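You operate a simulated robot arm through the tools that you are given. There is no shell and no other tool. Be economical: measure what you need, move in short steps, check, and stop when the job is done.

You are at the controls of a simulated two-armed robot. One attempt, no reset.

TASK
Pick up the small blue bottle from the middle board of the back shelves with one hand, pass it to the other hand and put it on the weight row on the blue cabinet. Set down upright: small blue bottle.

The check looks at the end state, three seconds after you hand in, the way a careful person would. Anything else that was tipped, shoved, dropped, spilled or broken makes it a failure.

THE ROBOT
Two 7-joint arms with two-finger parallel grippers on one trunk, on a base that drives. Base frame: it is fixed to the floor where the robot stands at the start and does not move with it; the origin is under the middle of the robot, x ahead of it, y to its left, z up. Readings come in m, degrees, newtons and seconds.
The left shoulder is at the start at [0.05, 0.165, 1.23], the right one opposite. With the tool pointing down near the work surface each hand reaches from about 0.1 to 0.64 m from the robot's upright axis, wherever it stands, measured 20 degrees to its own side. Places, roughly: weight row on the blue cabinet (40x23 cm) [-4.18, 0.02, 0.5]. Payload 3.91 kg a hand.
Tool frame (each hand has its own): the origin (TCP) lies between the finger pads and is the grasp point; the fingertips stand 0.03 m ahead of it; z points along the fingers, y is the line along which they close. Largest opening 0.11 m; finger width 0.02, thickness 0.01; the body of the gripper, 0.048 by 0.112 m, starts 0.055 m behind the TCP.
Orientation is that of the tool frame in the base frame, as a unit quaternion [w, x, y, z]. With the fingers straight down and closing along the base's y, the tool's x points along the base's -x, its y along +y and its z along -z.

THE INTERFACE
- The arms move only by the tool arm_command. It takes "left_plan", "right_plan" or both (then of equal length, played together; a hand with none holds still); each is one flat list of numbers, 7 for each row, row after row: the shift along the tool's x, y, z in mm, then the turn, a rotation vector about the tool's x, y, z in rad, then the opening, from 0 (shut) to 1 (fully open). In form: [tx, ty, tz, rx, ry, rz, hand, tx, ty, tz, rx, ry, rz, hand, ...]. A call has 1 to 20 rows; each row is the pose to reach, as a shift and turn from the pose commanded when the call began, along the tool's axes at that moment. Each row takes 0.2 s and may step no farther than 0.05 m and 8.6 degrees from the row before; otherwise, or with a gripper value out of range, the whole call is refused. A pose out of reach is approached as far as the arm can. The call stops where the force on the tool passes 40 N (or 10 N more than at its start, if that is more) or the arm is blocked; 0.2 s more then pass. Each finger travels about 0.045 m/s and halts on what it meets, pressing with about 32 N; the grip force reading is that of the motor and also rises with nothing between the fingers. The clock runs only during rows and for 0.2 s after the last one: add rows that repeat a pose to give the fingers time. It gives the time, the measured TCP pose, the force on the tool (base axes), the opening and the grip force at its end, in the units of the frame above (readings bear some noise), with the torque about the TCP (base axes, N m) and any sound that the robot's microphone picked up, and new pictures: "show" is both (left out), scene, wrist or none (wrist: the cameras of the hands that moved).
- Cameras (640 x 400 px; columns grow to the right, rows downward): "scene" is now at [0.1049, -0.038, 1.393]; the picture's right is [-0.46, -0.89, 0.00], its down [-0.57, 0.29, -0.77] and it looks along [0.69, -0.35, -0.64] (base axes); focal length 256 px, centre (320, 200). "left" rides on the left gripper at [0.072, -0.017, -0.103] in its tool frame; the picture's right is [0.23, 0.97, 0.00], its down [-0.76, 0.18, -0.62] and it looks along [-0.61, 0.14, 0.78] (tool axes); focal length 222 px, centre (320, 200). "right" rides on the right gripper at [0.072, 0.017, -0.103] in its tool frame; the picture's right is [-0.23, 0.97, 0.00], its down [-0.76, -0.18, -0.62] and it looks along [-0.61, -0.14, 0.78] (tool axes); focal length 222 px, centre (320, 200). There is no depth. A picture from a camera that has moved, and an enlarged one, comes with that camera's place and axes in the base frame and with its lens.
- raise_lower(by): slides the trunk up (or, below 0, down) by that many m; the arms and the scene camera ride with it, the base frame stays. It gives what a move gives, with no picture.
- base_move(legs): drives the robot by 1 to 6 legs, each [ahead, left, turn to the left] in m, m and degrees, along the robot's own axes; the way and the turn of a leg run together, so that a leg with both is an arc; at most 1.5 m and 180 degrees a leg. The arms and the cameras ride along, it lands a little off, and it stops where it bumps. It gives what a move gives, and a new picture of the scene camera.
- turn_head(pan, tilt): turns the head with the scene camera to pan (to the left, within 80 degrees either way) and tilt (down, from -29 to 69), counted from straight ahead of the robot. It gives what a move gives, and a new picture of the scene camera.
- close_up(camera, box): a new picture of the part [left, top, right, bottom] of that camera's present view, enlarged. It takes no simulated time.
- close_job(): hands the job in; it is judged then, once.

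Work in short steps. Places have to be worked out from the pictures, the camera data and where the tool is seen: move nearer, look again, correct. Check each grasp and each placing, and mend what went wrong. You have 120 turns and 260 pictures in all, those below and enlarged ones among them. Open the grippers and draw the arms clear of the work before you hand the job in, unless the task says otherwise; then end with one line.

The tools are called after "Call:" as name(argument=value, ...) on one line, values as JSON. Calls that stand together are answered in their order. arm_command: Moves the arms, as the interface text tells. Its arguments: {"type":"object","properties":{"left_plan":{"type":"array"},"right_plan":{"type":"array"},"show":{"type":"string","enum":["both","scene","wrist","none"]}},"required":[]} The other tools are called the same way: raise_lower (by) slides the trunk up or down; base_move (legs) drives the base; turn_head (pan, tilt) turns the head that bears the scene camera; close_up (camera, box) takes an enlarged picture of a part of a camera's view; close_job () hands the job in.

At the start:

```text
time: 0.0
left_tcp_pos: [0.287, 0.0293, 1.0008]
left_tcp_rot: [0.001, 0.0, 1.0, 0.0]
left_contact_force: [0.6, -0.3, -0.2]
left_wrist_torque: [0.0, -0.03, 0.0]
left_grip_width: 0.1101
left_finger_force: 0.0
right_tcp_pos: [0.3119, -0.2777, 1.1499]
right_tcp_rot: [0.0, -0.001, 1.0, 0.0]
right_contact_force: [-0.2, 0.6, -0.6]
right_wrist_torque: [-0.01, 0.04, -0.02]
right_grip_width: 0.1099
right_finger_force: 0.1
trunk travel left (down, up): [-0.45, 0.053]
robot x, y, heading: [0.0005, -0.001, 0.1]
head pan, tilt: [-27.2, 39.5]
```

scene: 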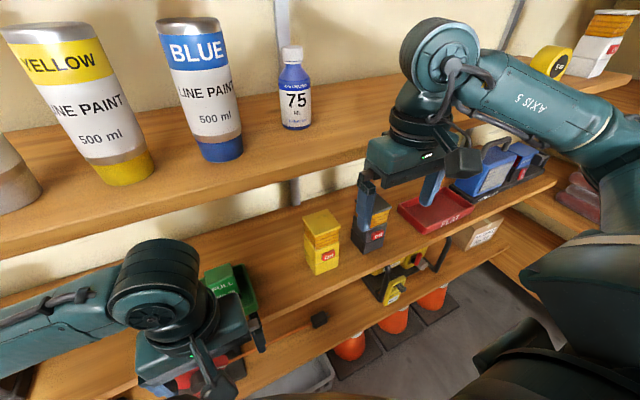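
right: 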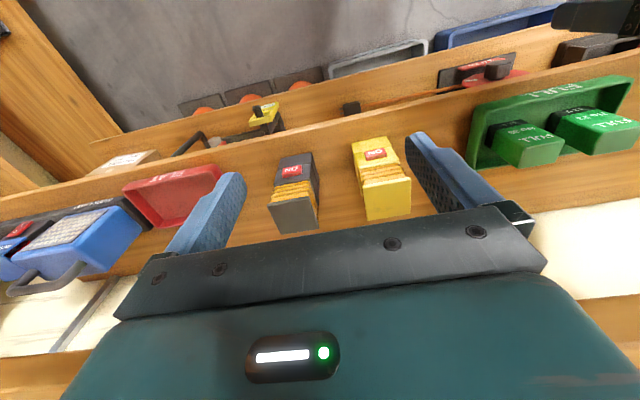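
left: 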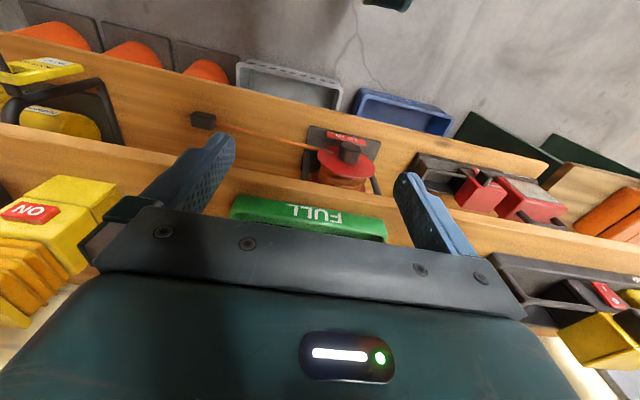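

The scene shows a shelf unit ahead with a small blue 75 ml bottle on one of the boards. I'll take a wider view to understand which shelves these are and which board is the middle one.

Call:
turn_head(pan=0, tilt=10)

Call:
turn_head(pan=-60, tilt=15)

Call:
turn_head(pan=60, tilt=15)

```text
time: 0.9
left_tcp_pos: [0.2874, 0.029, 1.0008]
left_tcp_rot: [0.001, 0.0, 1.0, 0.0]
left_contact_force: [-0.8, 0.0, 0.6]
left_wrist_torque: [0.0, 0.0, 0.03]
left_grip_width: 0.11
left_finger_force: 0.1
right_tcp_pos: [0.3118, -0.2762, 1.1492]
right_tcp_rot: [-0.001, 0.001, 1.0, 0.0]
right_contact_force: [0.5, 0.1, -0.3]
right_wrist_torque: [0.01, -0.02, 0.05]
right_grip_width: 0.1101
right_finger_force: 0.0
trunk travel left (down, up): [-0.45, 0.053]
robot x, y, heading: [0.0016, -0.0023, -0.0]
head pan, tilt: [0.0, 10.0]
camera scene: at [0.122, 0.0009, 1.4399], right [0.0, -1.0, 0.0], down [-0.17, 0.0, -0.98], along [0.98, 0.0, -0.17], focal length 256 px, centre (320, 200)
```

scene: 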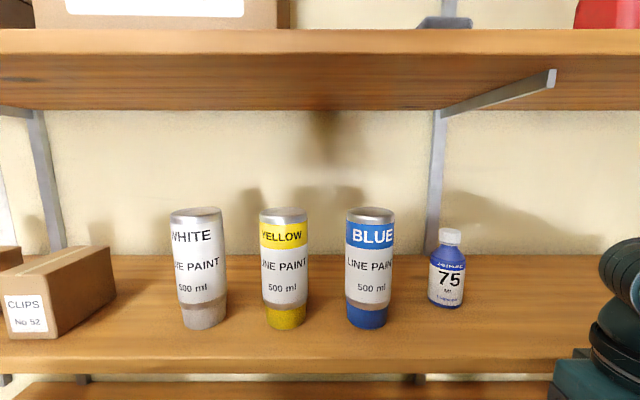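

```text
time: 2.2
left_tcp_pos: [0.2867, 0.0293, 1.0006]
left_tcp_rot: [0.001, 0.0, 1.0, 0.0]
left_contact_force: [-0.4, -1.4, -0.1]
left_wrist_torque: [0.02, 0.01, -0.01]
left_grip_width: 0.1098
left_finger_force: 0.1
right_tcp_pos: [0.3114, -0.2757, 1.1501]
right_tcp_rot: [0.001, 0.001, 1.0, 0.0]
right_contact_force: [0.1, -0.2, 0.1]
right_wrist_torque: [0.0, -0.02, 0.0]
right_grip_width: 0.11
right_finger_force: 0.0
trunk travel left (down, up): [-0.45, 0.053]
robot x, y, heading: [0.0025, 0.0011, 0.1]
head pan, tilt: [-60.0, 15.0]
camera scene: at [0.0758, -0.0799, 1.4319], right [-0.87, -0.5, 0.0], down [-0.13, 0.22, -0.97], along [0.48, -0.84, -0.26], focal length 256 px, centre (320, 200)
```

scene: 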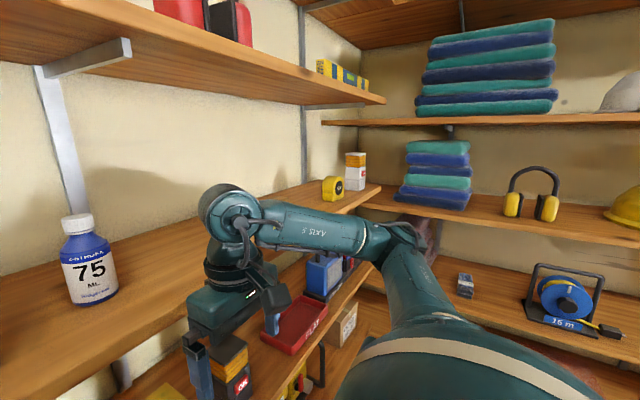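

```text
time: 4.2
left_tcp_pos: [0.2876, 0.0299, 1.0013]
left_tcp_rot: [0.0, 0.0, 1.0, 0.001]
left_contact_force: [0.2, -0.2, 0.2]
left_wrist_torque: [0.0, -0.03, 0.0]
left_grip_width: 0.1095
left_finger_force: 0.0
right_tcp_pos: [0.3119, -0.2766, 1.1492]
right_tcp_rot: [0.0, 0.001, 1.0, 0.0]
right_contact_force: [-0.5, -0.8, 0.9]
right_wrist_torque: [-0.02, 0.0, -0.01]
right_grip_width: 0.1097
right_finger_force: 0.1
trunk travel left (down, up): [-0.45, 0.053]
robot x, y, heading: [0.0011, 0.0026, 0.2]
head pan, tilt: [60.0, 15.0]
camera scene: at [0.0757, 0.0819, 1.4319], right [0.87, -0.5, 0.0], down [-0.13, -0.22, -0.97], along [0.48, 0.84, -0.26], focal length 256 px, centre (320, 200)
```

scene: 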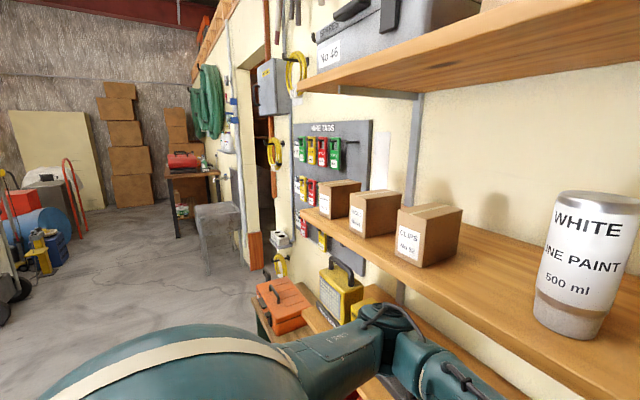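

The bottle triangulates to about [0.48, -0.19], standing at z≈1.21 and about 0.12 m tall, with a board about 0.27 m above it. I'll grasp it with the right hand from the front, pitched about 30° below horizontal. First I back off to get room to turn the hand.

Call:
base_move(legs=[[-0.25, 0, 0]])

Call:
turn_head(pan=-15, tilt=15)

Call:
arm_command(right_plan=[0, 0, 0, 0, -0.13, 0, 1, 0, 0, 0, 0, -0.26, 0, 1, 0, 0, 0, 0, -0.39, 0, 1, 0, 0, 0, 0, -0.52, 0, 1, 0, 0, 0, 0, -0.65, 0, 1, 0, 0, 0, 0, -0.78, 0, 1, 0, 0, 0, 0, -0.91, 0, 1, 0, 0, 0, 0, -1.047, 0, 1])

```text
time: 6.0
left_tcp_pos: [0.0404, 0.0288, 1.0]
left_tcp_rot: [0.0, 0.0, 1.0, 0.0]
left_contact_force: [-0.6, -0.6, 0.1]
left_wrist_torque: [-0.01, -0.03, 0.01]
left_grip_width: 0.1101
left_finger_force: 0.1
right_tcp_pos: [0.0654, -0.2755, 1.1511]
right_tcp_rot: [-0.001, 0.0, 1.0, 0.0]
right_contact_force: [-0.1, -0.4, 0.3]
right_wrist_torque: [0.01, 0.02, -0.05]
right_grip_width: 0.1102
right_finger_force: 0.0
trunk travel left (down, up): [-0.45, 0.053]
robot x, y, heading: [-0.2468, -0.0009, 0.0]
head pan, tilt: [60.0, 15.0]
camera scene: at [-0.1711, 0.0819, 1.4319], right [0.87, -0.5, 0.0], down [-0.13, -0.22, -0.97], along [0.48, 0.84, -0.26], focal length 256 px, centre (320, 200)
```

scene: 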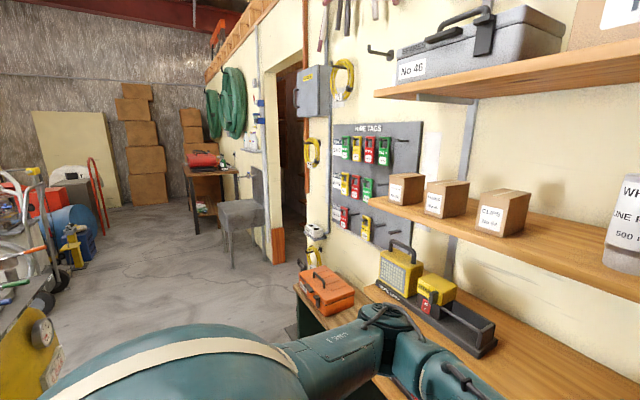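

```text
time: 7.5
left_tcp_pos: [0.0408, 0.0294, 1.0003]
left_tcp_rot: [0.0, 0.0, 1.0, -0.001]
left_contact_force: [-0.7, -0.7, 0.1]
left_wrist_torque: [0.0, -0.05, 0.01]
left_grip_width: 0.1102
left_finger_force: 0.0
right_tcp_pos: [0.0661, -0.2759, 1.1506]
right_tcp_rot: [0.0, -0.001, 1.0, 0.0]
right_contact_force: [0.3, -0.3, 0.1]
right_wrist_torque: [0.02, 0.0, 0.0]
right_grip_width: 0.1098
right_finger_force: 0.1
trunk travel left (down, up): [-0.45, 0.053]
robot x, y, heading: [-0.2477, 0.0031, 0.2]
head pan, tilt: [-15.0, 15.0]
camera scene: at [-0.1267, -0.0231, 1.4319], right [-0.26, -0.97, 0.0], down [-0.25, 0.07, -0.97], along [0.93, -0.25, -0.26], focal length 256 px, centre (320, 200)
```

scene: 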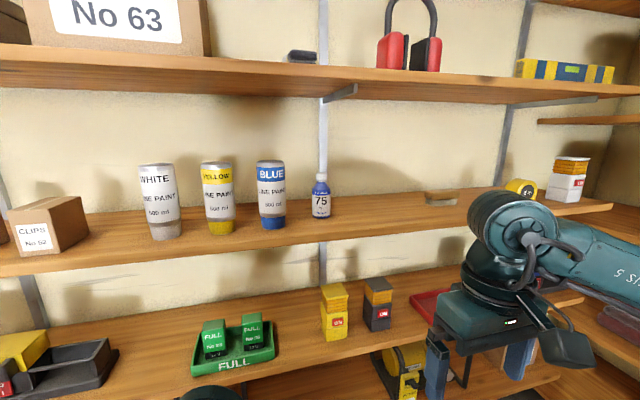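

```text
time: 9.3
left_tcp_pos: [0.0407, 0.0291, 1.0007]
left_tcp_rot: [0.0, 0.001, 1.0, 0.0]
left_contact_force: [1.1, 0.5, 0.3]
left_wrist_torque: [-0.01, -0.05, 0.01]
left_grip_width: 0.1098
left_finger_force: 0.0
right_tcp_pos: [0.1659, -0.3345, 1.1808]
right_tcp_rot: [0.5, 0.0, 0.866, 0.0]
right_contact_force: [-0.1, 0.3, 0.3]
right_wrist_torque: [0.02, 0.01, -0.02]
right_grip_width: 0.1101
right_finger_force: 0.1
right hand out of reach, approached as far as the arm can: row 3, 4, 5, 6, 7, 8
trunk travel left (down, up): [-0.45, 0.053]
robot x, y, heading: [-0.2447, -0.0008, -0.0]
head pan, tilt: [-15.0, 15.0]
camera scene: at [-0.1274, -0.0236, 1.4319], right [-0.26, -0.97, 0.0], down [-0.25, 0.07, -0.97], along [0.93, -0.25, -0.26], focal length 256 px, centre (320, 200)
camera right: at [0.041, -0.3185, 1.169], right [0.11, 0.97, 0.2], down [-0.16, -0.18, 0.97], along [0.98, -0.14, 0.14], focal length 222 px, centre (320, 200)
```

scene: 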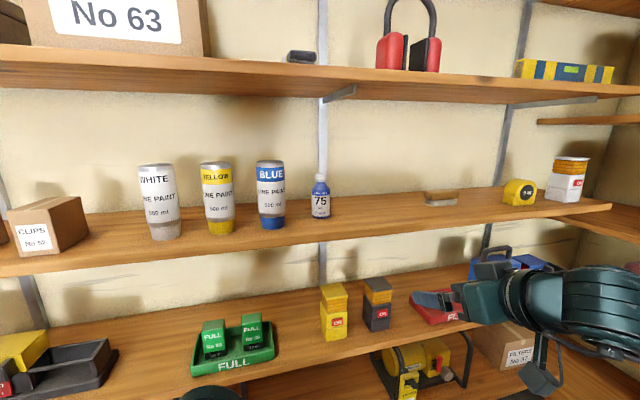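
right: 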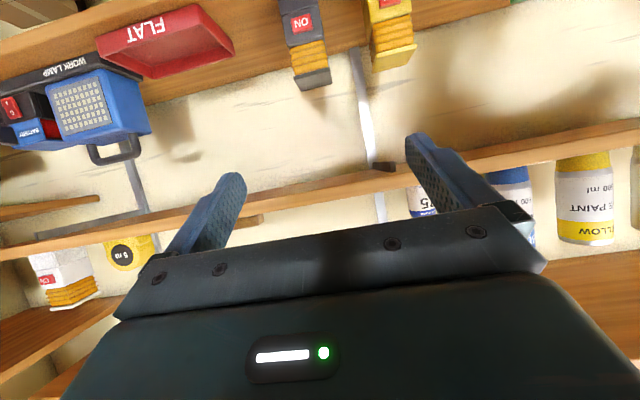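

The hand reached the 30° pitch, though it drifted because the target was too close to the body. The bottle checks out at about [0.48, -0.187], z 1.215 to 1.33. Next I move the hand in line with the bottle, still well in front of the shelf.

Call:
arm_command(right_plan=[-23, 29, 13, 0, 0, 0, 0.8, -47, 59, 26, 0, 0, 0, 0.8, -70, 88, 38, 0, 0, 0, 0.8, -94, 118, 51, 0, 0, 0, 0.8, -117, 147, 64, 0, 0, 0, 0.8])

```text
time: 10.5
left_tcp_pos: [0.0416, 0.0297, 1.0006]
left_tcp_rot: [0.0, -0.001, 1.0, 0.0]
left_contact_force: [-0.4, 0.6, 0.4]
left_wrist_torque: [0.0, -0.05, 0.02]
left_grip_width: 0.11
left_finger_force: 0.0
right_tcp_pos: [0.2797, -0.1883, 1.2488]
right_tcp_rot: [0.5, -0.001, 0.866, 0.0]
right_contact_force: [-0.2, -0.5, 0.0]
right_wrist_torque: [-0.02, 0.01, -0.01]
right_grip_width: 0.0878
right_finger_force: 0.1
trunk travel left (down, up): [-0.45, 0.053]
robot x, y, heading: [-0.247, -0.0004, -0.1]
head pan, tilt: [-15.0, 15.0]
camera scene: at [-0.1263, -0.0224, 1.4318], right [-0.26, -0.97, 0.0], down [-0.25, 0.07, -0.97], along [0.93, -0.25, -0.26], focal length 256 px, centre (320, 200)
camera right: at [0.1551, -0.1726, 1.2383], right [0.11, 0.97, 0.2], down [-0.16, -0.18, 0.97], along [0.98, -0.14, 0.13], focal length 222 px, centre (320, 200)
```

scene: 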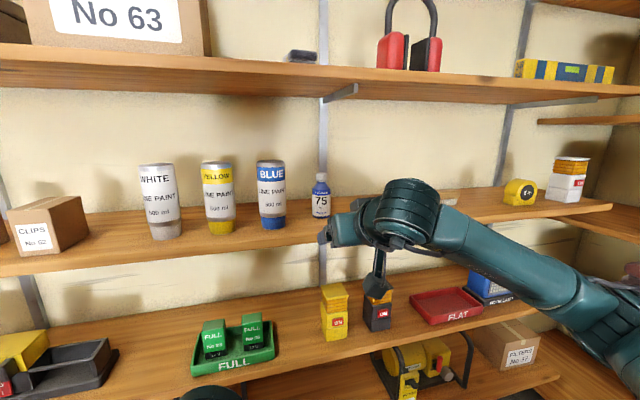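
right: 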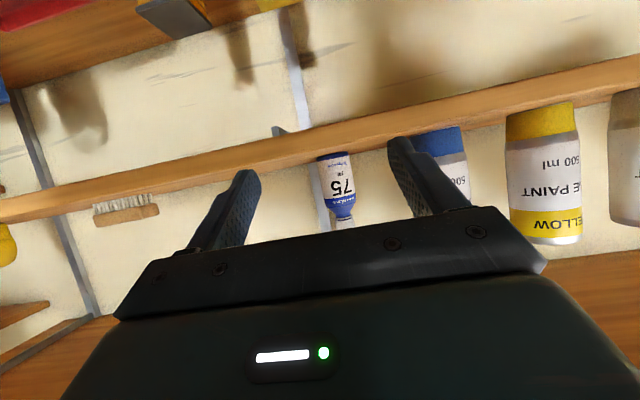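

All views agree on the bottle at y≈-0.187, and the board top looks nearer z≈1.226. I'll lift the hand to z≈1.268 and advance 0.1 m, then look again.

Call:
arm_command(right_plan=[-22, 0, 26, 0, 0, 0, 0.8, -44, 0, 51, 0, 0, 0, 0.8, -66, 0, 77, 0, 0, 0, 0.8])

```text
time: 11.3
left_tcp_pos: [0.0419, 0.0295, 0.9991]
left_tcp_rot: [0.0, 0.0, 1.0, 0.0]
left_contact_force: [-0.1, 0.7, -0.5]
left_wrist_torque: [-0.03, 0.03, 0.0]
left_grip_width: 0.1101
left_finger_force: 0.1
right_tcp_pos: [0.3814, -0.1867, 1.2668]
right_tcp_rot: [0.5, 0.0, 0.866, -0.001]
right_contact_force: [-0.4, -1.1, -0.7]
right_wrist_torque: [0.01, 0.03, 0.01]
right_grip_width: 0.088
right_finger_force: 0.2
trunk travel left (down, up): [-0.45, 0.053]
robot x, y, heading: [-0.2445, 0.0007, -0.1]
head pan, tilt: [-15.0, 15.0]
camera scene: at [-0.1261, -0.0228, 1.4318], right [-0.26, -0.97, 0.0], down [-0.25, 0.07, -0.97], along [0.93, -0.25, -0.26], focal length 256 px, centre (320, 200)
camera right: at [0.2566, -0.1712, 1.2563], right [0.11, 0.97, 0.2], down [-0.16, -0.18, 0.97], along [0.98, -0.14, 0.14], focal length 222 px, centre (320, 200)
```

scene: 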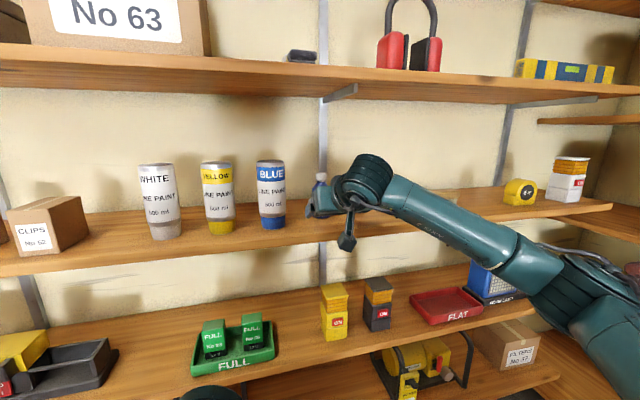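
right: 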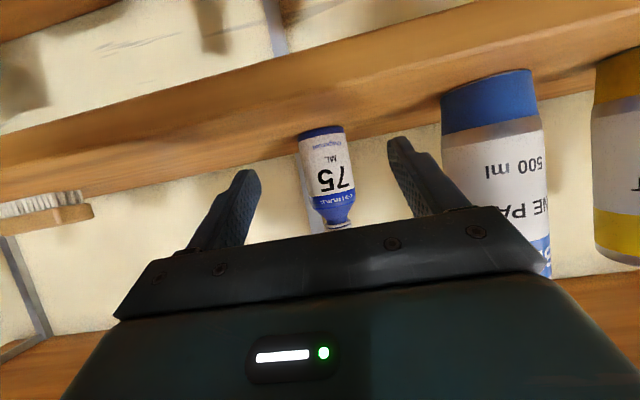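

The bottle sits between the fingers in the picture, perhaps 3 mm toward -y. I'll advance 0.1 m level with that small correction.

Call:
arm_command(right_plan=[-13, -1, 22, 0, 0, 0, 0.8, -25, -2, 43, 0, 0, 0, 0.8, -38, -3, 65, 0, 0, 0, 0.8, -50, -3, 87, 0, 0, 0, 0.8])

```text
time: 12.3
left_tcp_pos: [0.0413, 0.0297, 1.0012]
left_tcp_rot: [0.0, 0.0, 1.0, 0.0]
left_contact_force: [0.7, 0.8, 0.9]
left_wrist_torque: [0.0, 0.0, -0.01]
left_grip_width: 0.11
left_finger_force: 0.1
right_tcp_pos: [0.4795, -0.1897, 1.2674]
right_tcp_rot: [0.5, 0.001, 0.866, -0.001]
right_contact_force: [0.7, 0.2, 0.5]
right_wrist_torque: [-0.01, -0.02, -0.03]
right_grip_width: 0.0879
right_finger_force: 0.1
trunk travel left (down, up): [-0.45, 0.053]
robot x, y, heading: [-0.2472, -0.001, -0.1]
head pan, tilt: [-15.0, 15.0]
camera scene: at [-0.1264, -0.0229, 1.4318], right [-0.26, -0.97, 0.0], down [-0.25, 0.07, -0.97], along [0.93, -0.25, -0.26], focal length 256 px, centre (320, 200)
camera right: at [0.3566, -0.1732, 1.2563], right [0.11, 0.97, 0.2], down [-0.16, -0.18, 0.97], along [0.98, -0.14, 0.13], focal length 222 px, centre (320, 200)
```

scene: 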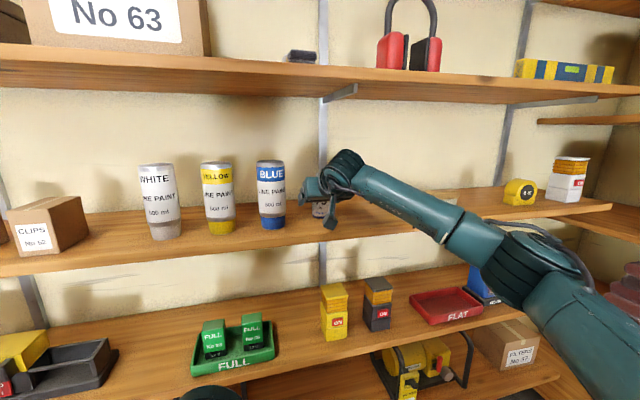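
right: 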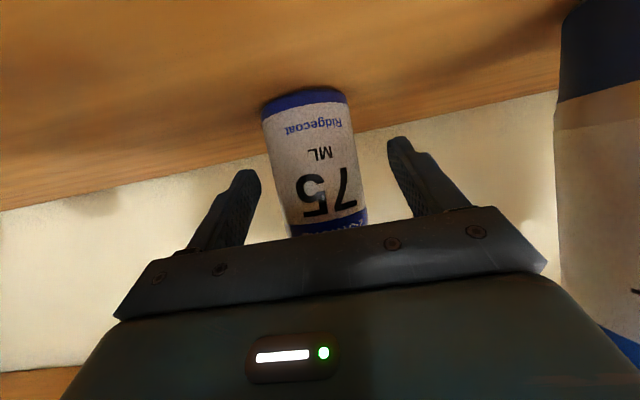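

The bottle lies between the fingers, but its parallax puts it slightly nearer (x≈0.465). I'll back up 1 cm and close, allowing time for the fingers.

Call:
arm_command(right_plan=[5, 0, -9, 0, 0, 0, 0.8, 5, 0, -9, 0, 0, 0, 0.5, 5, 0, -9, 0, 0, 0, 0.3, 5, 0, -9, 0, 0, 0, 0.1, 5, 0, -9, 0, 0, 0, 0.1, 5, 0, -9, 0, 0, 0, 0.1, 5, 0, -9, 0, 0, 0, 0.1, 5, 0, -9, 0, 0, 0, 0.1])

```text
time: 14.1
left_tcp_pos: [0.0406, 0.0307, 1.0]
left_tcp_rot: [0.0, 0.0, 1.0, 0.0]
left_contact_force: [-0.4, 0.5, 0.7]
left_wrist_torque: [-0.02, -0.03, -0.01]
left_grip_width: 0.11
left_finger_force: 0.2
right_tcp_pos: [0.4693, -0.1891, 1.2675]
right_tcp_rot: [0.5, 0.0, 0.866, 0.0]
right_contact_force: [-0.6, 0.3, 0.9]
right_wrist_torque: [-0.03, 0.03, -0.02]
right_grip_width: 0.0451
right_finger_force: 32.0
trunk travel left (down, up): [-0.45, 0.053]
robot x, y, heading: [-0.2474, -0.0012, -0.0]
head pan, tilt: [-15.0, 15.0]
camera scene: at [-0.1268, -0.0231, 1.4319], right [-0.26, -0.97, 0.0], down [-0.25, 0.07, -0.97], along [0.93, -0.25, -0.26], focal length 256 px, centre (320, 200)
camera right: at [0.3453, -0.1732, 1.2566], right [0.11, 0.97, 0.2], down [-0.16, -0.18, 0.97], along [0.98, -0.14, 0.13], focal length 222 px, centre (320, 200)
```

scene: 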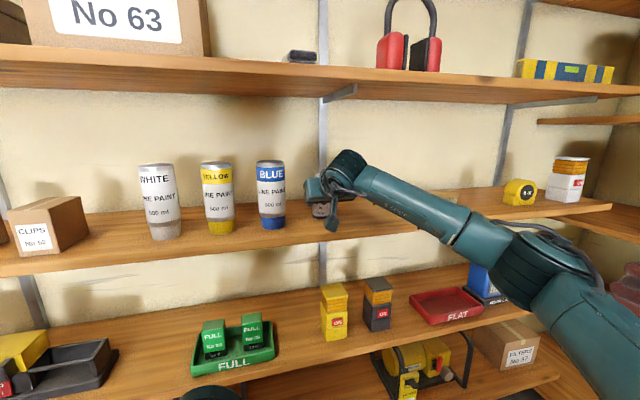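
right: 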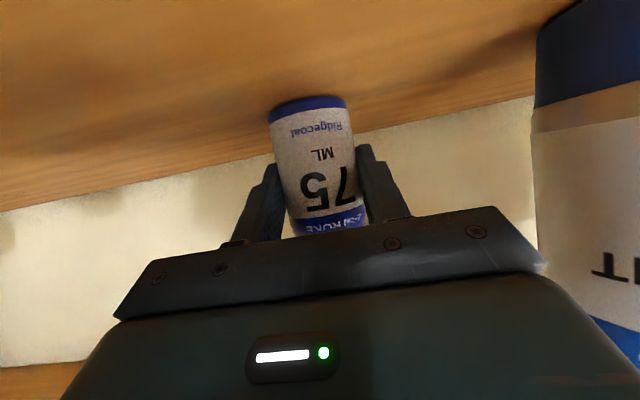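

The bottle is gripped at 45 mm width with 32 N. I lift it 30 mm straight up and check.

Call:
arm_command(right_plan=[-9, 0, -5, 0, 0, 0, 0.1, -17, 0, -10, 0, 0, 0, 0.1, -26, 0, -15, 0, 0, 0, 0.1])

```text
time: 14.9
left_tcp_pos: [0.0412, 0.0299, 1.0005]
left_tcp_rot: [0.001, 0.0, 1.0, 0.0]
left_contact_force: [0.2, 0.8, -0.3]
left_wrist_torque: [0.02, 0.01, 0.03]
left_grip_width: 0.1099
left_finger_force: 0.1
right_tcp_pos: [0.4687, -0.1884, 1.2984]
right_tcp_rot: [0.5, 0.0, 0.866, 0.0]
right_contact_force: [-0.4, -0.2, -0.8]
right_wrist_torque: [0.03, 0.0, 0.0]
right_grip_width: 0.0456
right_finger_force: 31.6
trunk travel left (down, up): [-0.45, 0.053]
robot x, y, heading: [-0.2448, 0.0024, 0.1]
head pan, tilt: [-15.0, 15.0]
camera scene: at [-0.1268, -0.023, 1.4319], right [-0.26, -0.97, 0.0], down [-0.25, 0.07, -0.97], along [0.93, -0.25, -0.26], focal length 256 px, centre (320, 200)
camera right: at [0.3454, -0.1733, 1.2874], right [0.11, 0.97, 0.2], down [-0.16, -0.18, 0.97], along [0.98, -0.14, 0.13], focal length 222 px, centre (320, 200)
```

scene: 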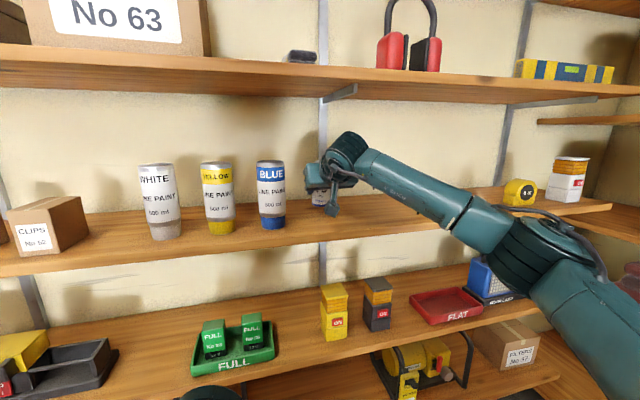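
right: 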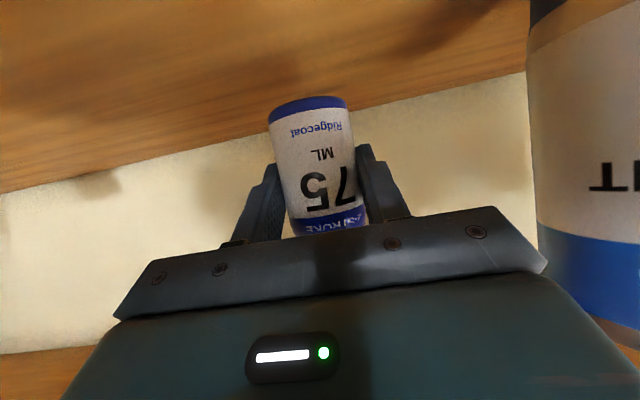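

The bottle came up with the hand. I drive straight back, clear of the shelves.

Call:
base_move(legs=[[-0.6, 0, 0]])

Call:
turn_head(pan=-10, tilt=35)

```text
time: 16.3
left_tcp_pos: [-0.049, 0.0291, 1.0003]
left_tcp_rot: [-0.001, 0.0, 1.0, 0.0]
left_contact_force: [-0.6, 0.2, -0.4]
left_wrist_torque: [-0.01, 0.02, -0.01]
left_grip_width: 0.1099
left_finger_force: 0.1
right_tcp_pos: [0.3817, -0.1878, 1.2973]
right_tcp_rot: [0.499, -0.001, 0.867, 0.0]
right_contact_force: [-0.1, -0.5, -1.8]
right_wrist_torque: [0.03, 0.01, 0.01]
right_grip_width: 0.0458
right_finger_force: 31.9
trunk travel left (down, up): [-0.45, 0.053]
robot x, y, heading: [-0.3383, 0.0019, -0.0]
head pan, tilt: [-15.0, 15.0]
stopped in leg 1: the robot was blocked; the commanded pose is now the measured one
camera scene: at [-0.214, -0.0231, 1.4317], right [-0.26, -0.97, 0.0], down [-0.25, 0.07, -0.97], along [0.93, -0.25, -0.26], focal length 256 px, centre (320, 200)
```

scene: 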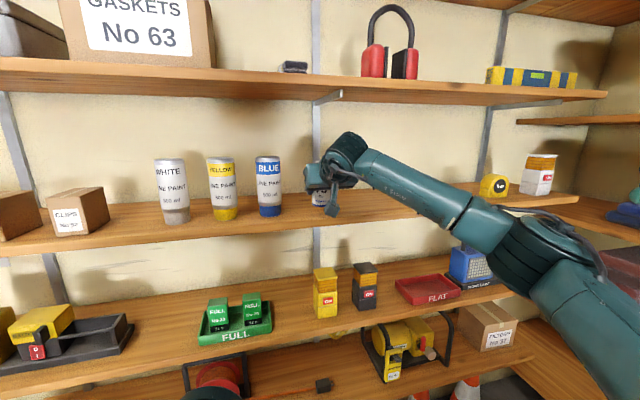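

```text
time: 17.2
left_tcp_pos: [-0.0488, 0.0303, 1.0005]
left_tcp_rot: [0.0, 0.0, 1.0, 0.0]
left_contact_force: [0.1, 0.7, 1.2]
left_wrist_torque: [0.01, 0.01, 0.02]
left_grip_width: 0.1102
left_finger_force: 0.0
right_tcp_pos: [0.3811, -0.1897, 1.2981]
right_tcp_rot: [0.499, -0.001, 0.866, 0.001]
right_contact_force: [-0.1, 0.5, -1.1]
right_wrist_torque: [0.0, 0.02, -0.01]
right_grip_width: 0.0455
right_finger_force: 32.5
trunk travel left (down, up): [-0.45, 0.053]
robot x, y, heading: [-0.3355, 0.0001, 0.1]
head pan, tilt: [-10.0, 35.0]
camera scene: at [-0.2189, -0.0143, 1.3999], right [-0.17, -0.98, 0.0], down [-0.56, 0.1, -0.82], along [0.81, -0.14, -0.57], focal length 256 px, centre (320, 200)
```

scene: 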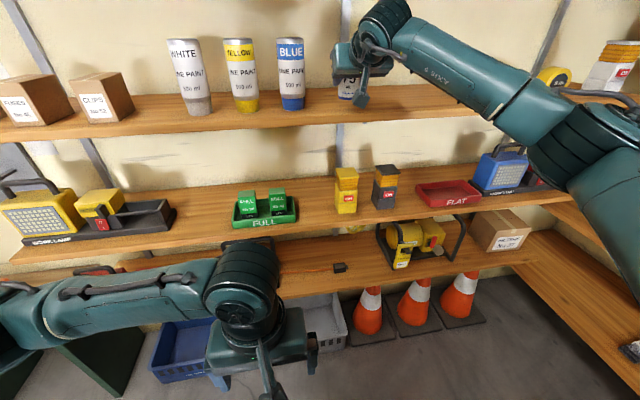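

The base bumped something behind after only 9 cm. I pull the right hand back out of the shelf first, then look around before driving again.

Call:
arm_command(right_plan=[20, 0, -35, 0, 0, 0, 0.1, 40, 0, -70, 0, 0, 0, 0.1, 60, 0, -104, 0, 0, 0, 0.1, 80, 0, -139, 0, 0, 0, 0.1], show="none")

Call:
turn_head(pan=-80, tilt=30)

Call:
turn_head(pan=80, tilt=30)

```text
time: 18.2
left_tcp_pos: [-0.0498, 0.0301, 1.0005]
left_tcp_rot: [-0.001, 0.0, 1.0, 0.0]
left_contact_force: [-0.3, 0.9, -1.0]
left_wrist_torque: [0.01, -0.01, 0.02]
left_grip_width: 0.1098
left_finger_force: 0.1
right_tcp_pos: [0.2184, -0.1915, 1.2986]
right_tcp_rot: [0.5, 0.0, 0.866, 0.001]
right_contact_force: [0.8, -0.6, -1.2]
right_wrist_torque: [-0.01, 0.01, 0.02]
right_grip_width: 0.0452
right_finger_force: 32.1
trunk travel left (down, up): [-0.45, 0.053]
robot x, y, heading: [-0.3374, -0.0009, 0.1]
head pan, tilt: [-10.0, 35.0]
```

```text
time: 19.6
left_tcp_pos: [-0.0484, 0.0292, 1.0011]
left_tcp_rot: [-0.001, 0.0, 1.0, 0.0]
left_contact_force: [-0.6, 0.5, 0.3]
left_wrist_torque: [0.04, 0.01, 0.02]
left_grip_width: 0.1098
left_finger_force: 0.1
right_tcp_pos: [0.2203, -0.1908, 1.2979]
right_tcp_rot: [0.499, 0.0, 0.866, 0.0]
right_contact_force: [-0.4, 0.3, -1.0]
right_wrist_torque: [0.01, 0.02, 0.01]
right_grip_width: 0.0454
right_finger_force: 31.9
trunk travel left (down, up): [-0.45, 0.053]
robot x, y, heading: [-0.3362, -0.0054, 0.1]
head pan, tilt: [-80.0, 30.0]
camera scene: at [-0.2899, -0.0882, 1.4076], right [-0.98, -0.18, 0.0], down [-0.09, 0.49, -0.87], along [0.15, -0.85, -0.5], focal length 256 px, centre (320, 200)
```

scene: 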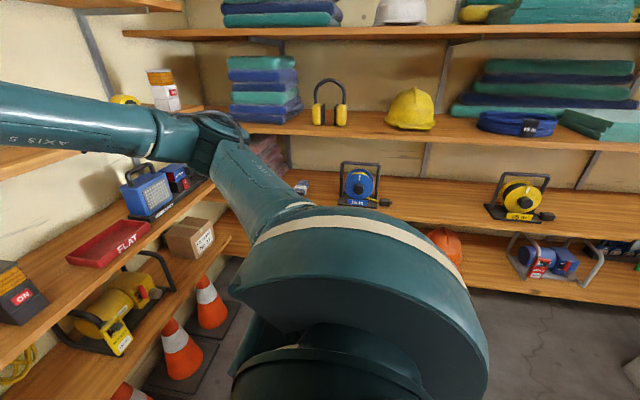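

```text
time: 22.0
left_tcp_pos: [-0.0484, 0.0297, 0.9999]
left_tcp_rot: [0.0, 0.0, 1.0, 0.0]
left_contact_force: [-0.2, 0.1, -0.8]
left_wrist_torque: [0.0, -0.02, -0.03]
left_grip_width: 0.1099
left_finger_force: 0.1
right_tcp_pos: [0.2203, -0.1903, 1.2976]
right_tcp_rot: [0.499, 0.001, 0.866, 0.0]
right_contact_force: [-0.3, -0.4, -0.8]
right_wrist_torque: [-0.02, 0.0, 0.0]
right_grip_width: 0.0452
right_finger_force: 32.6
trunk travel left (down, up): [-0.45, 0.053]
robot x, y, heading: [-0.3328, 0.0014, -0.0]
head pan, tilt: [80.0, 30.0]
camera scene: at [-0.2902, 0.0899, 1.4076], right [0.98, -0.17, 0.0], down [-0.09, -0.49, -0.87], along [0.15, 0.85, -0.5], focal length 256 px, centre (320, 200)
```

scene: 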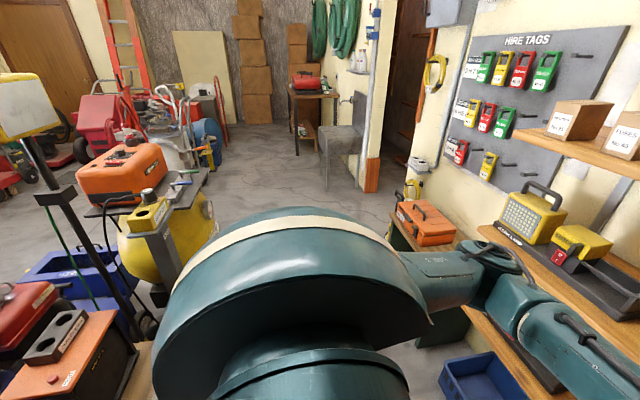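

There's equipment behind and to the left, so I'll do the handover here in the clear space in front of me. The right hand brings the bottle to about [0.16, -0.04, 1.0]. At the same time the left hand swings out left and up, and turns so that it closes along x.

Call:
arm_command(right_plan=[23, 12, 8, 0, 0, 0, 0.1, 47, 25, 16, 0, 0, 0, 0.1, 70, 37, 23, 0, 0, 0, 0.1, 94, 50, 31, 0, 0, 0, 0.1, 117, 62, 39, 0, 0, 0, 0.1, 140, 75, 47, 0, 0, 0, 0.1, 164, 87, 54, 0, 0, 0, 0.1, 187, 100, 62, 0, 0, 0, 0.1, 211, 112, 70, 0, 0, 0, 0.1, 234, 125, 78, 0, 0, 0, 0.1, 258, 137, 85, 0, 0, 0, 0.1, 281, 150, 93, 0, 0, 0, 0.1], left_plan=[-12, 18, -10, 0, 0, 0.131, 1, -25, 37, -20, 0, 0, 0.262, 1, -37, 55, -30, 0, 0, 0.393, 1, -50, 73, -40, 0, 0, 0.524, 1, -62, 92, -50, 0, 0, 0.655, 1, -75, 110, -60, 0, 0, 0.785, 1, -87, 128, -70, 0, 0, 0.916, 1, -100, 147, -80, 0, 0, 1.047, 1, -112, 165, -90, 0, 0, 1.178, 1, -125, 183, -100, 0, 0, 1.309, 1, -137, 202, -110, 0, 0, 1.44, 1, -150, 220, -120, 0, 0, 1.571, 1], show="none")

Call:
turn_head(pan=0, tilt=38)

```text
time: 24.6
left_tcp_pos: [0.1022, 0.2513, 1.1186]
left_tcp_rot: [-0.001, 0.708, 0.706, -0.001]
left_contact_force: [-0.2, -0.2, -0.9]
left_wrist_torque: [-0.04, -0.01, -0.01]
left_grip_width: 0.1099
left_finger_force: 0.1
right_tcp_pos: [0.1611, -0.0387, 1.0108]
right_tcp_rot: [0.5, 0.0, 0.866, 0.0]
right_contact_force: [0.3, -0.2, -1.3]
right_wrist_torque: [-0.02, 0.0, 0.01]
right_grip_width: 0.0454
right_finger_force: 32.2
trunk travel left (down, up): [-0.45, 0.053]
robot x, y, heading: [-0.334, -0.0017, -0.1]
head pan, tilt: [80.0, 30.0]
```

```text
time: 26.2
left_tcp_pos: [0.1019, 0.251, 1.1186]
left_tcp_rot: [-0.001, 0.707, 0.707, 0.0]
left_contact_force: [-0.1, -1.0, 0.3]
left_wrist_torque: [0.02, 0.02, -0.03]
left_grip_width: 0.11
left_finger_force: 0.1
right_tcp_pos: [0.1604, -0.0367, 1.0094]
right_tcp_rot: [0.499, 0.0, 0.866, 0.0]
right_contact_force: [-0.4, 0.0, -0.7]
right_wrist_torque: [-0.02, 0.0, 0.05]
right_grip_width: 0.0456
right_finger_force: 32.4
trunk travel left (down, up): [-0.45, 0.053]
robot x, y, heading: [-0.335, 0.0016, 0.1]
head pan, tilt: [0.0, 38.0]
camera scene: at [-0.2196, 0.0011, 1.3953], right [0.0, -1.0, 0.0], down [-0.62, 0.0, -0.79], along [0.79, 0.0, -0.62], focal length 256 px, centre (320, 200)
```

scene: 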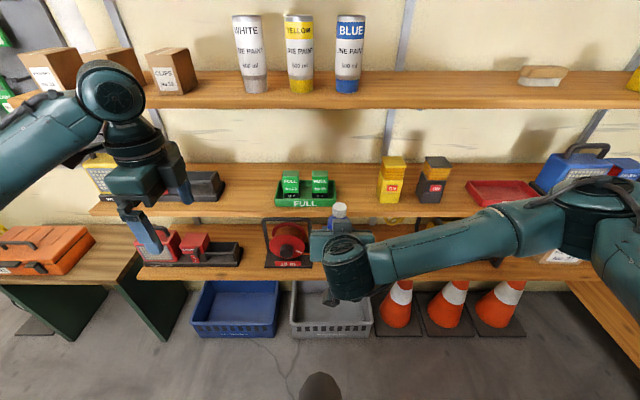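

The bottle is upright in the right hand, with its cap at about [0.161, -0.038] and its top near z 1.077. The right palm leaves too little room for a grip closing along x, so the left hand will take the cap from above, closing along y. I turn it back and move it above the bottle.

Call:
arm_command(left_plan=[0, 0, -20, 0, 0, -0.131, 0.7, 0, 0, -40, 0, 0, -0.262, 0.7, -20, 6, -60, 0, 0, -0.393, 0.7, -45, 12, -60, 0, 0, -0.524, 0.7, -75, 18, -60, 0, 0, -0.655, 0.7, -105, 24, -60, 0, 0, -0.785, 0.7, -135, 30, -60, 0, 0, -0.916, 0.7, -165, 36, -60, 0, 0, -1.047, 0.7, -195, 42, -60, 0, 0, -1.178, 0.7, -225, 48, -60, 0, 0, -1.309, 0.7, -257, 54, -60, 0, 0, -1.44, 0.7, -289, 58, -60, 0, 0, -1.571, 0.7])

```text
time: 28.8
left_tcp_pos: [0.1594, -0.0421, 1.1811]
left_tcp_rot: [0.0, -0.001, 1.0, 0.001]
left_contact_force: [0.5, -0.1, -0.2]
left_wrist_torque: [0.01, 0.03, -0.02]
left_grip_width: 0.0771
left_finger_force: 0.0
right_tcp_pos: [0.1591, -0.0377, 1.0092]
right_tcp_rot: [0.499, 0.0, 0.867, 0.001]
right_contact_force: [0.0, 0.1, -1.5]
right_wrist_torque: [-0.01, 0.02, 0.04]
right_grip_width: 0.0455
right_finger_force: 32.0
trunk travel left (down, up): [-0.45, 0.053]
robot x, y, heading: [-0.3335, -0.0011, 0.2]
head pan, tilt: [0.0, 38.0]
camera scene: at [-0.2196, 0.0001, 1.3953], right [0.0, -1.0, 0.0], down [-0.62, 0.0, -0.79], along [0.79, 0.0, -0.62], focal length 256 px, centre (320, 200)
camera left: at [0.0861, -0.0601, 1.2845], right [-0.23, 0.97, 0.0], down [0.76, 0.18, 0.62], along [0.6, 0.14, -0.78], focal length 222 px, centre (320, 200)
```

scene: 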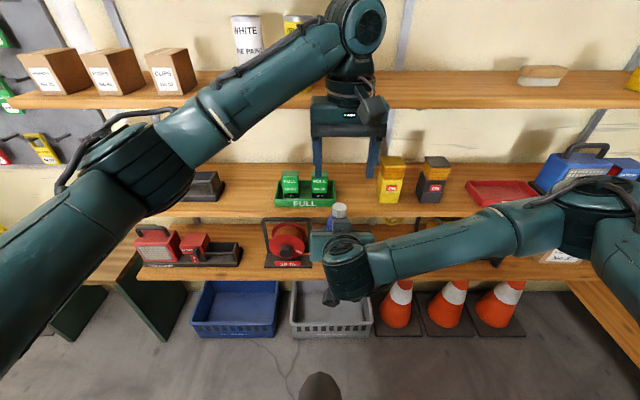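
left: 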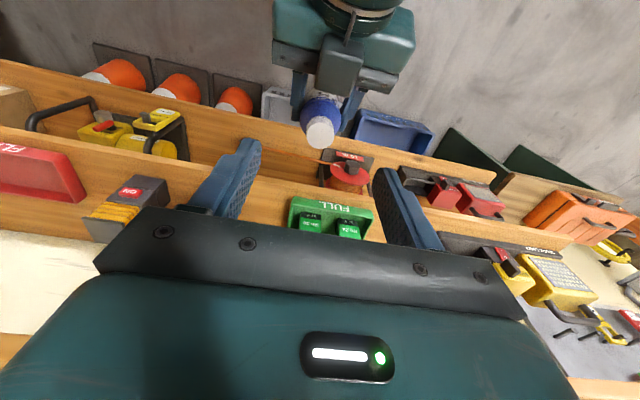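

The left wrist camera puts the cap at about [0.165, -0.039, 1.075]. I lower the left hand over it with a small correction, fingers open.

Call:
arm_command(left_plan=[-5, 3, 25, 0, 0, 0, 0.6, -5, 3, 50, 0, 0, 0, 0.6, -5, 3, 75, 0, 0, 0, 0.6, -5, 3, 92, 0, 0, 0, 0.6])

Call:
close_up(camera="scene", box=[260, 130, 420, 250])

```text
time: 29.8
left_tcp_pos: [0.1662, -0.0375, 1.0869]
left_tcp_rot: [-0.001, 0.001, 1.0, 0.0]
left_contact_force: [0.4, -0.1, -0.2]
left_wrist_torque: [-0.03, -0.01, 0.0]
left_grip_width: 0.0661
left_finger_force: 0.0
right_tcp_pos: [0.1598, -0.0372, 1.0107]
right_tcp_rot: [0.5, 0.001, 0.866, 0.0]
right_contact_force: [0.7, -0.3, -0.6]
right_wrist_torque: [0.0, -0.02, 0.02]
right_grip_width: 0.0451
right_finger_force: 31.5
trunk travel left (down, up): [-0.45, 0.053]
robot x, y, heading: [-0.3339, -0.0025, -0.1]
head pan, tilt: [0.0, 38.0]
camera scene: at [-0.2195, 0.0011, 1.3953], right [0.0, -1.0, 0.0], down [-0.62, 0.0, -0.79], along [0.79, 0.0, -0.62], focal length 256 px, centre (320, 200)
camera left: at [0.0923, -0.0554, 1.191], right [-0.23, 0.97, 0.0], down [0.76, 0.18, 0.62], along [0.61, 0.14, -0.78], focal length 222 px, centre (320, 200)
```

scene: 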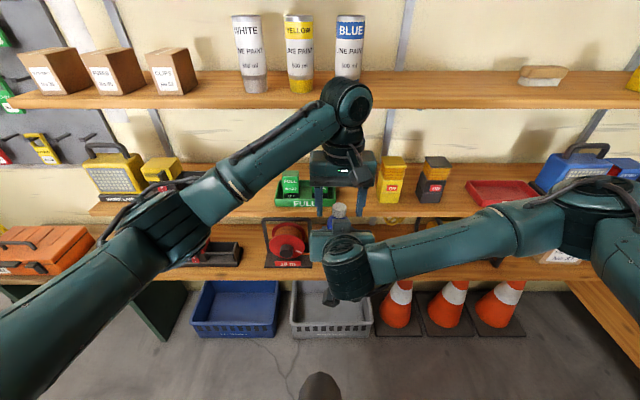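
left: 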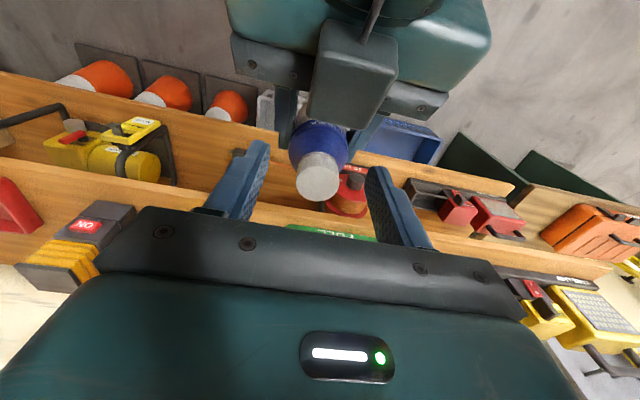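

```text
3.33 times, centred on (340, 190) of scene
camera zoom: at [-0.2195, 0.0011, 1.3953], right [0.0, -1.0, 0.0], down [-0.62, 0.0, -0.79], along [0.79, 0.0, -0.62], focal length 855 px, centre (253, 233)
```

zoom: 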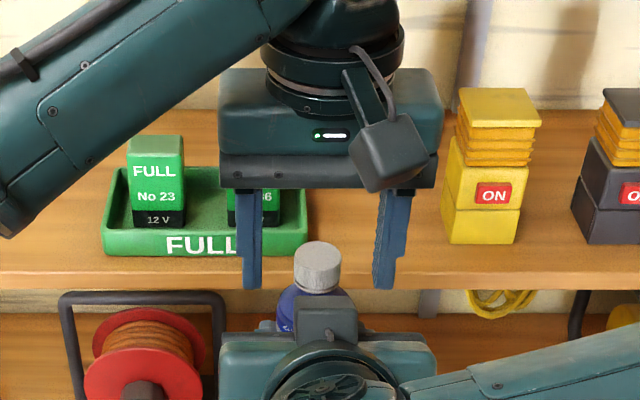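

The fingers straddle the cap, centred, with the tips a few mm below the cap's lower rim. I raise 5 mm so the pads take only the cap, then close.

Call:
arm_command(left_plan=[1, 0, -5, 0, 0, 0, 0.6, 1, 0, -5, 0, 0, 0, 0.4, 1, 0, -5, 0, 0, 0, 0.2, 1, 0, -5, 0, 0, 0, 0.1, 1, 0, -5, 0, 0, 0, 0.05, 1, 0, -5, 0, 0, 0, 0.05, 1, 0, -5, 0, 0, 0, 0.05])

Call:
close_up(camera="scene", box=[260, 130, 420, 250])

```text
time: 31.4
left_tcp_pos: [0.1643, -0.0386, 1.092]
left_tcp_rot: [0.0, 0.0, 1.0, 0.0]
left_contact_force: [0.1, -3.0, -0.4]
left_wrist_torque: [-0.04, -0.06, 0.03]
left_grip_width: 0.0257
left_finger_force: 31.9
right_tcp_pos: [0.1585, -0.0371, 1.0108]
right_tcp_rot: [0.499, -0.001, 0.867, 0.001]
right_contact_force: [0.9, 3.4, -1.0]
right_wrist_torque: [-0.23, 0.0, -0.01]
right_grip_width: 0.0455
right_finger_force: 31.8
trunk travel left (down, up): [-0.45, 0.053]
robot x, y, heading: [-0.3353, -0.0012, 0.2]
head pan, tilt: [0.0, 38.0]
camera scene: at [-0.2196, 0.001, 1.3953], right [0.0, -1.0, 0.0], down [-0.62, 0.0, -0.79], along [0.79, 0.0, -0.62], focal length 256 px, centre (320, 200)
camera left: at [0.0909, -0.0554, 1.1967], right [-0.23, 0.97, 0.0], down [0.76, 0.18, 0.62], along [0.61, 0.14, -0.78], focal length 222 px, centre (320, 200)
```

scene: 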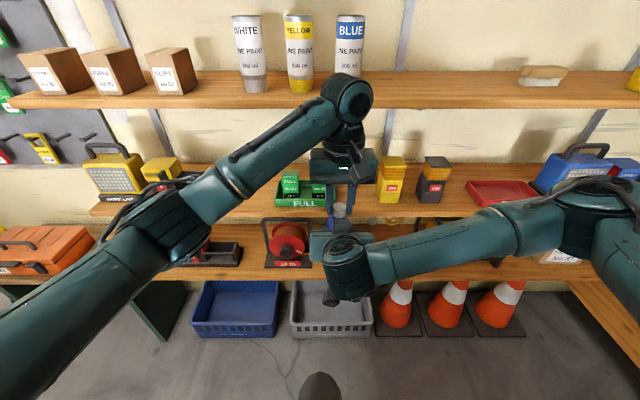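
left: 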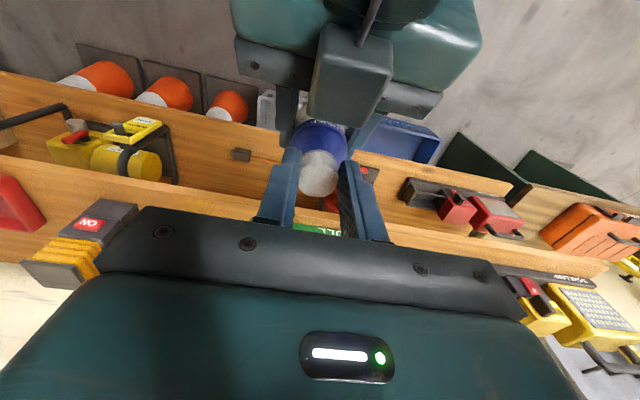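

```text
3.33 times, centred on (340, 190) of scene
camera zoom: at [-0.2196, 0.001, 1.3953], right [0.0, -1.0, 0.0], down [-0.62, 0.0, -0.79], along [0.79, 0.0, -0.62], focal length 855 px, centre (253, 233)
```

zoom: 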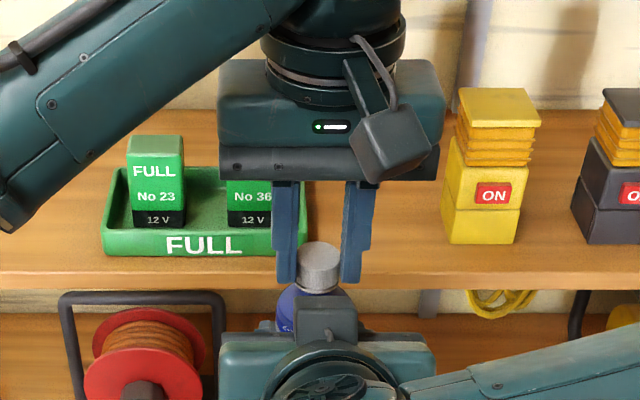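

The left hand grips the cap at 26 mm. Now the right hand opens; I'll check the bottle stays put before withdrawing.

Call:
arm_command(right_plan=[0, 0, 0, 0, 0, 0, 0.5, 0, 0, 0, 0, 0, 0, 0.7, 0, 0, 0, 0, 0, 0, 0.85, 0, 0, 0, 0, 0, 0, 0.85, 0, 0, 0, 0, 0, 0, 0.85])

```text
time: 32.6
left_tcp_pos: [0.1639, -0.0372, 1.0918]
left_tcp_rot: [-0.001, 0.0, 1.0, 0.0]
left_contact_force: [0.3, 1.1, 0.0]
left_wrist_torque: [0.0, 0.05, 0.0]
left_grip_width: 0.0261
left_finger_force: 32.5
right_tcp_pos: [0.1599, -0.0379, 1.0101]
right_tcp_rot: [0.5, 0.0, 0.866, 0.0]
right_contact_force: [0.6, 0.8, 0.0]
right_wrist_torque: [-0.03, 0.02, -0.01]
right_grip_width: 0.0936
right_finger_force: 0.1
trunk travel left (down, up): [-0.45, 0.053]
robot x, y, heading: [-0.3365, -0.0009, 0.1]
head pan, tilt: [0.0, 38.0]
camera scene: at [-0.2196, 0.001, 1.3953], right [0.0, -1.0, 0.0], down [-0.62, 0.0, -0.79], along [0.79, 0.0, -0.62], focal length 256 px, centre (320, 200)
camera right: at [0.0359, -0.0218, 0.9991], right [0.11, 0.97, 0.2], down [-0.16, -0.18, 0.97], along [0.98, -0.14, 0.13], focal length 222 px, centre (320, 200)
```

scene: 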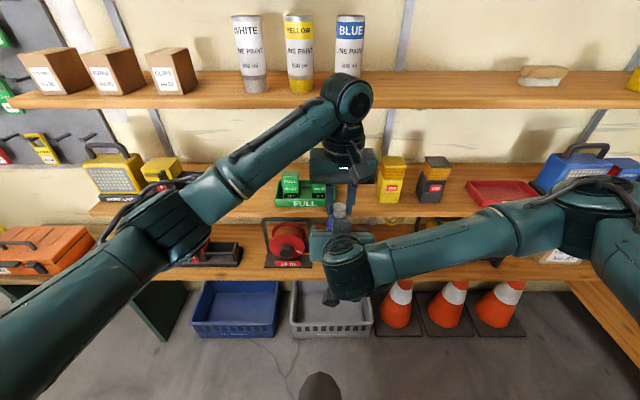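
right: 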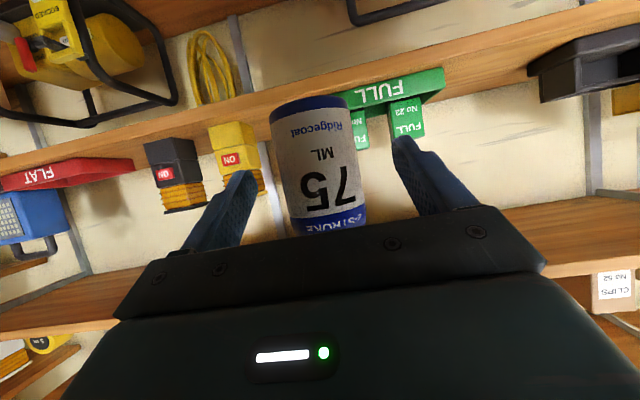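

The left hand alone holds the bottle. The right hand withdraws back and down, then out to its own side.

Call:
arm_command(right_plan=[23, 0, -10, 0, 0, 0, 0.85, 46, 0, -20, 0, 0, 0, 0.85, 69, 0, -30, 0, 0, 0, 0.85, 92, 0, -39, 0, 0, 0, 0.85, 92, -40, -39, 0, 0, 0, 0.85, 92, -80, -39, 0, 0, 0, 0.85, 92, -120, -39, 0, 0, 0, 0.85, 92, -160, -39, 0, 0, 0, 0.85, 92, -200, -39, 0, 0, 0, 0.85, 92, -240, -39, 0, 0, 0, 0.85], show="scene")

```text
time: 34.8
left_tcp_pos: [0.1644, -0.0373, 1.0932]
left_tcp_rot: [-0.001, 0.001, 1.0, -0.001]
left_contact_force: [0.2, -0.7, 0.1]
left_wrist_torque: [0.02, 0.01, 0.0]
left_grip_width: 0.0261
left_finger_force: 31.9
right_tcp_pos: [0.0859, -0.1328, 0.9941]
right_tcp_rot: [0.499, 0.0, 0.867, -0.001]
right_contact_force: [0.3, 0.0, -0.3]
right_wrist_torque: [-0.02, 0.01, -0.04]
right_grip_width: 0.0935
right_finger_force: 0.0
right hand out of reach, approached as far as the arm can: row 6, 7, 8, 9, 10
trunk travel left (down, up): [-0.45, 0.053]
robot x, y, heading: [-0.3362, 0.0012, -0.1]
head pan, tilt: [0.0, 38.0]
camera scene: at [-0.2194, 0.0012, 1.3952], right [0.0, -1.0, 0.0], down [-0.62, 0.0, -0.79], along [0.79, 0.0, -0.62], focal length 256 px, centre (320, 200)
```

scene: 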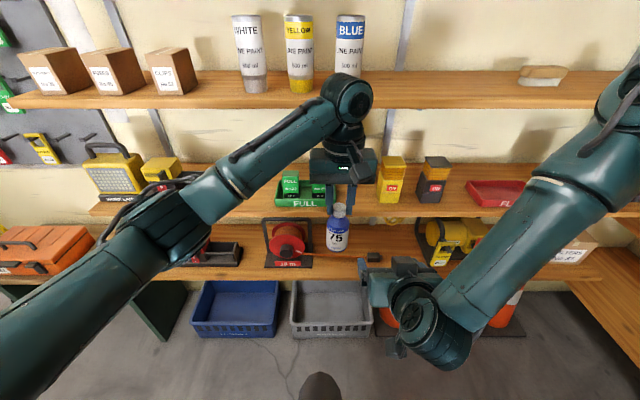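

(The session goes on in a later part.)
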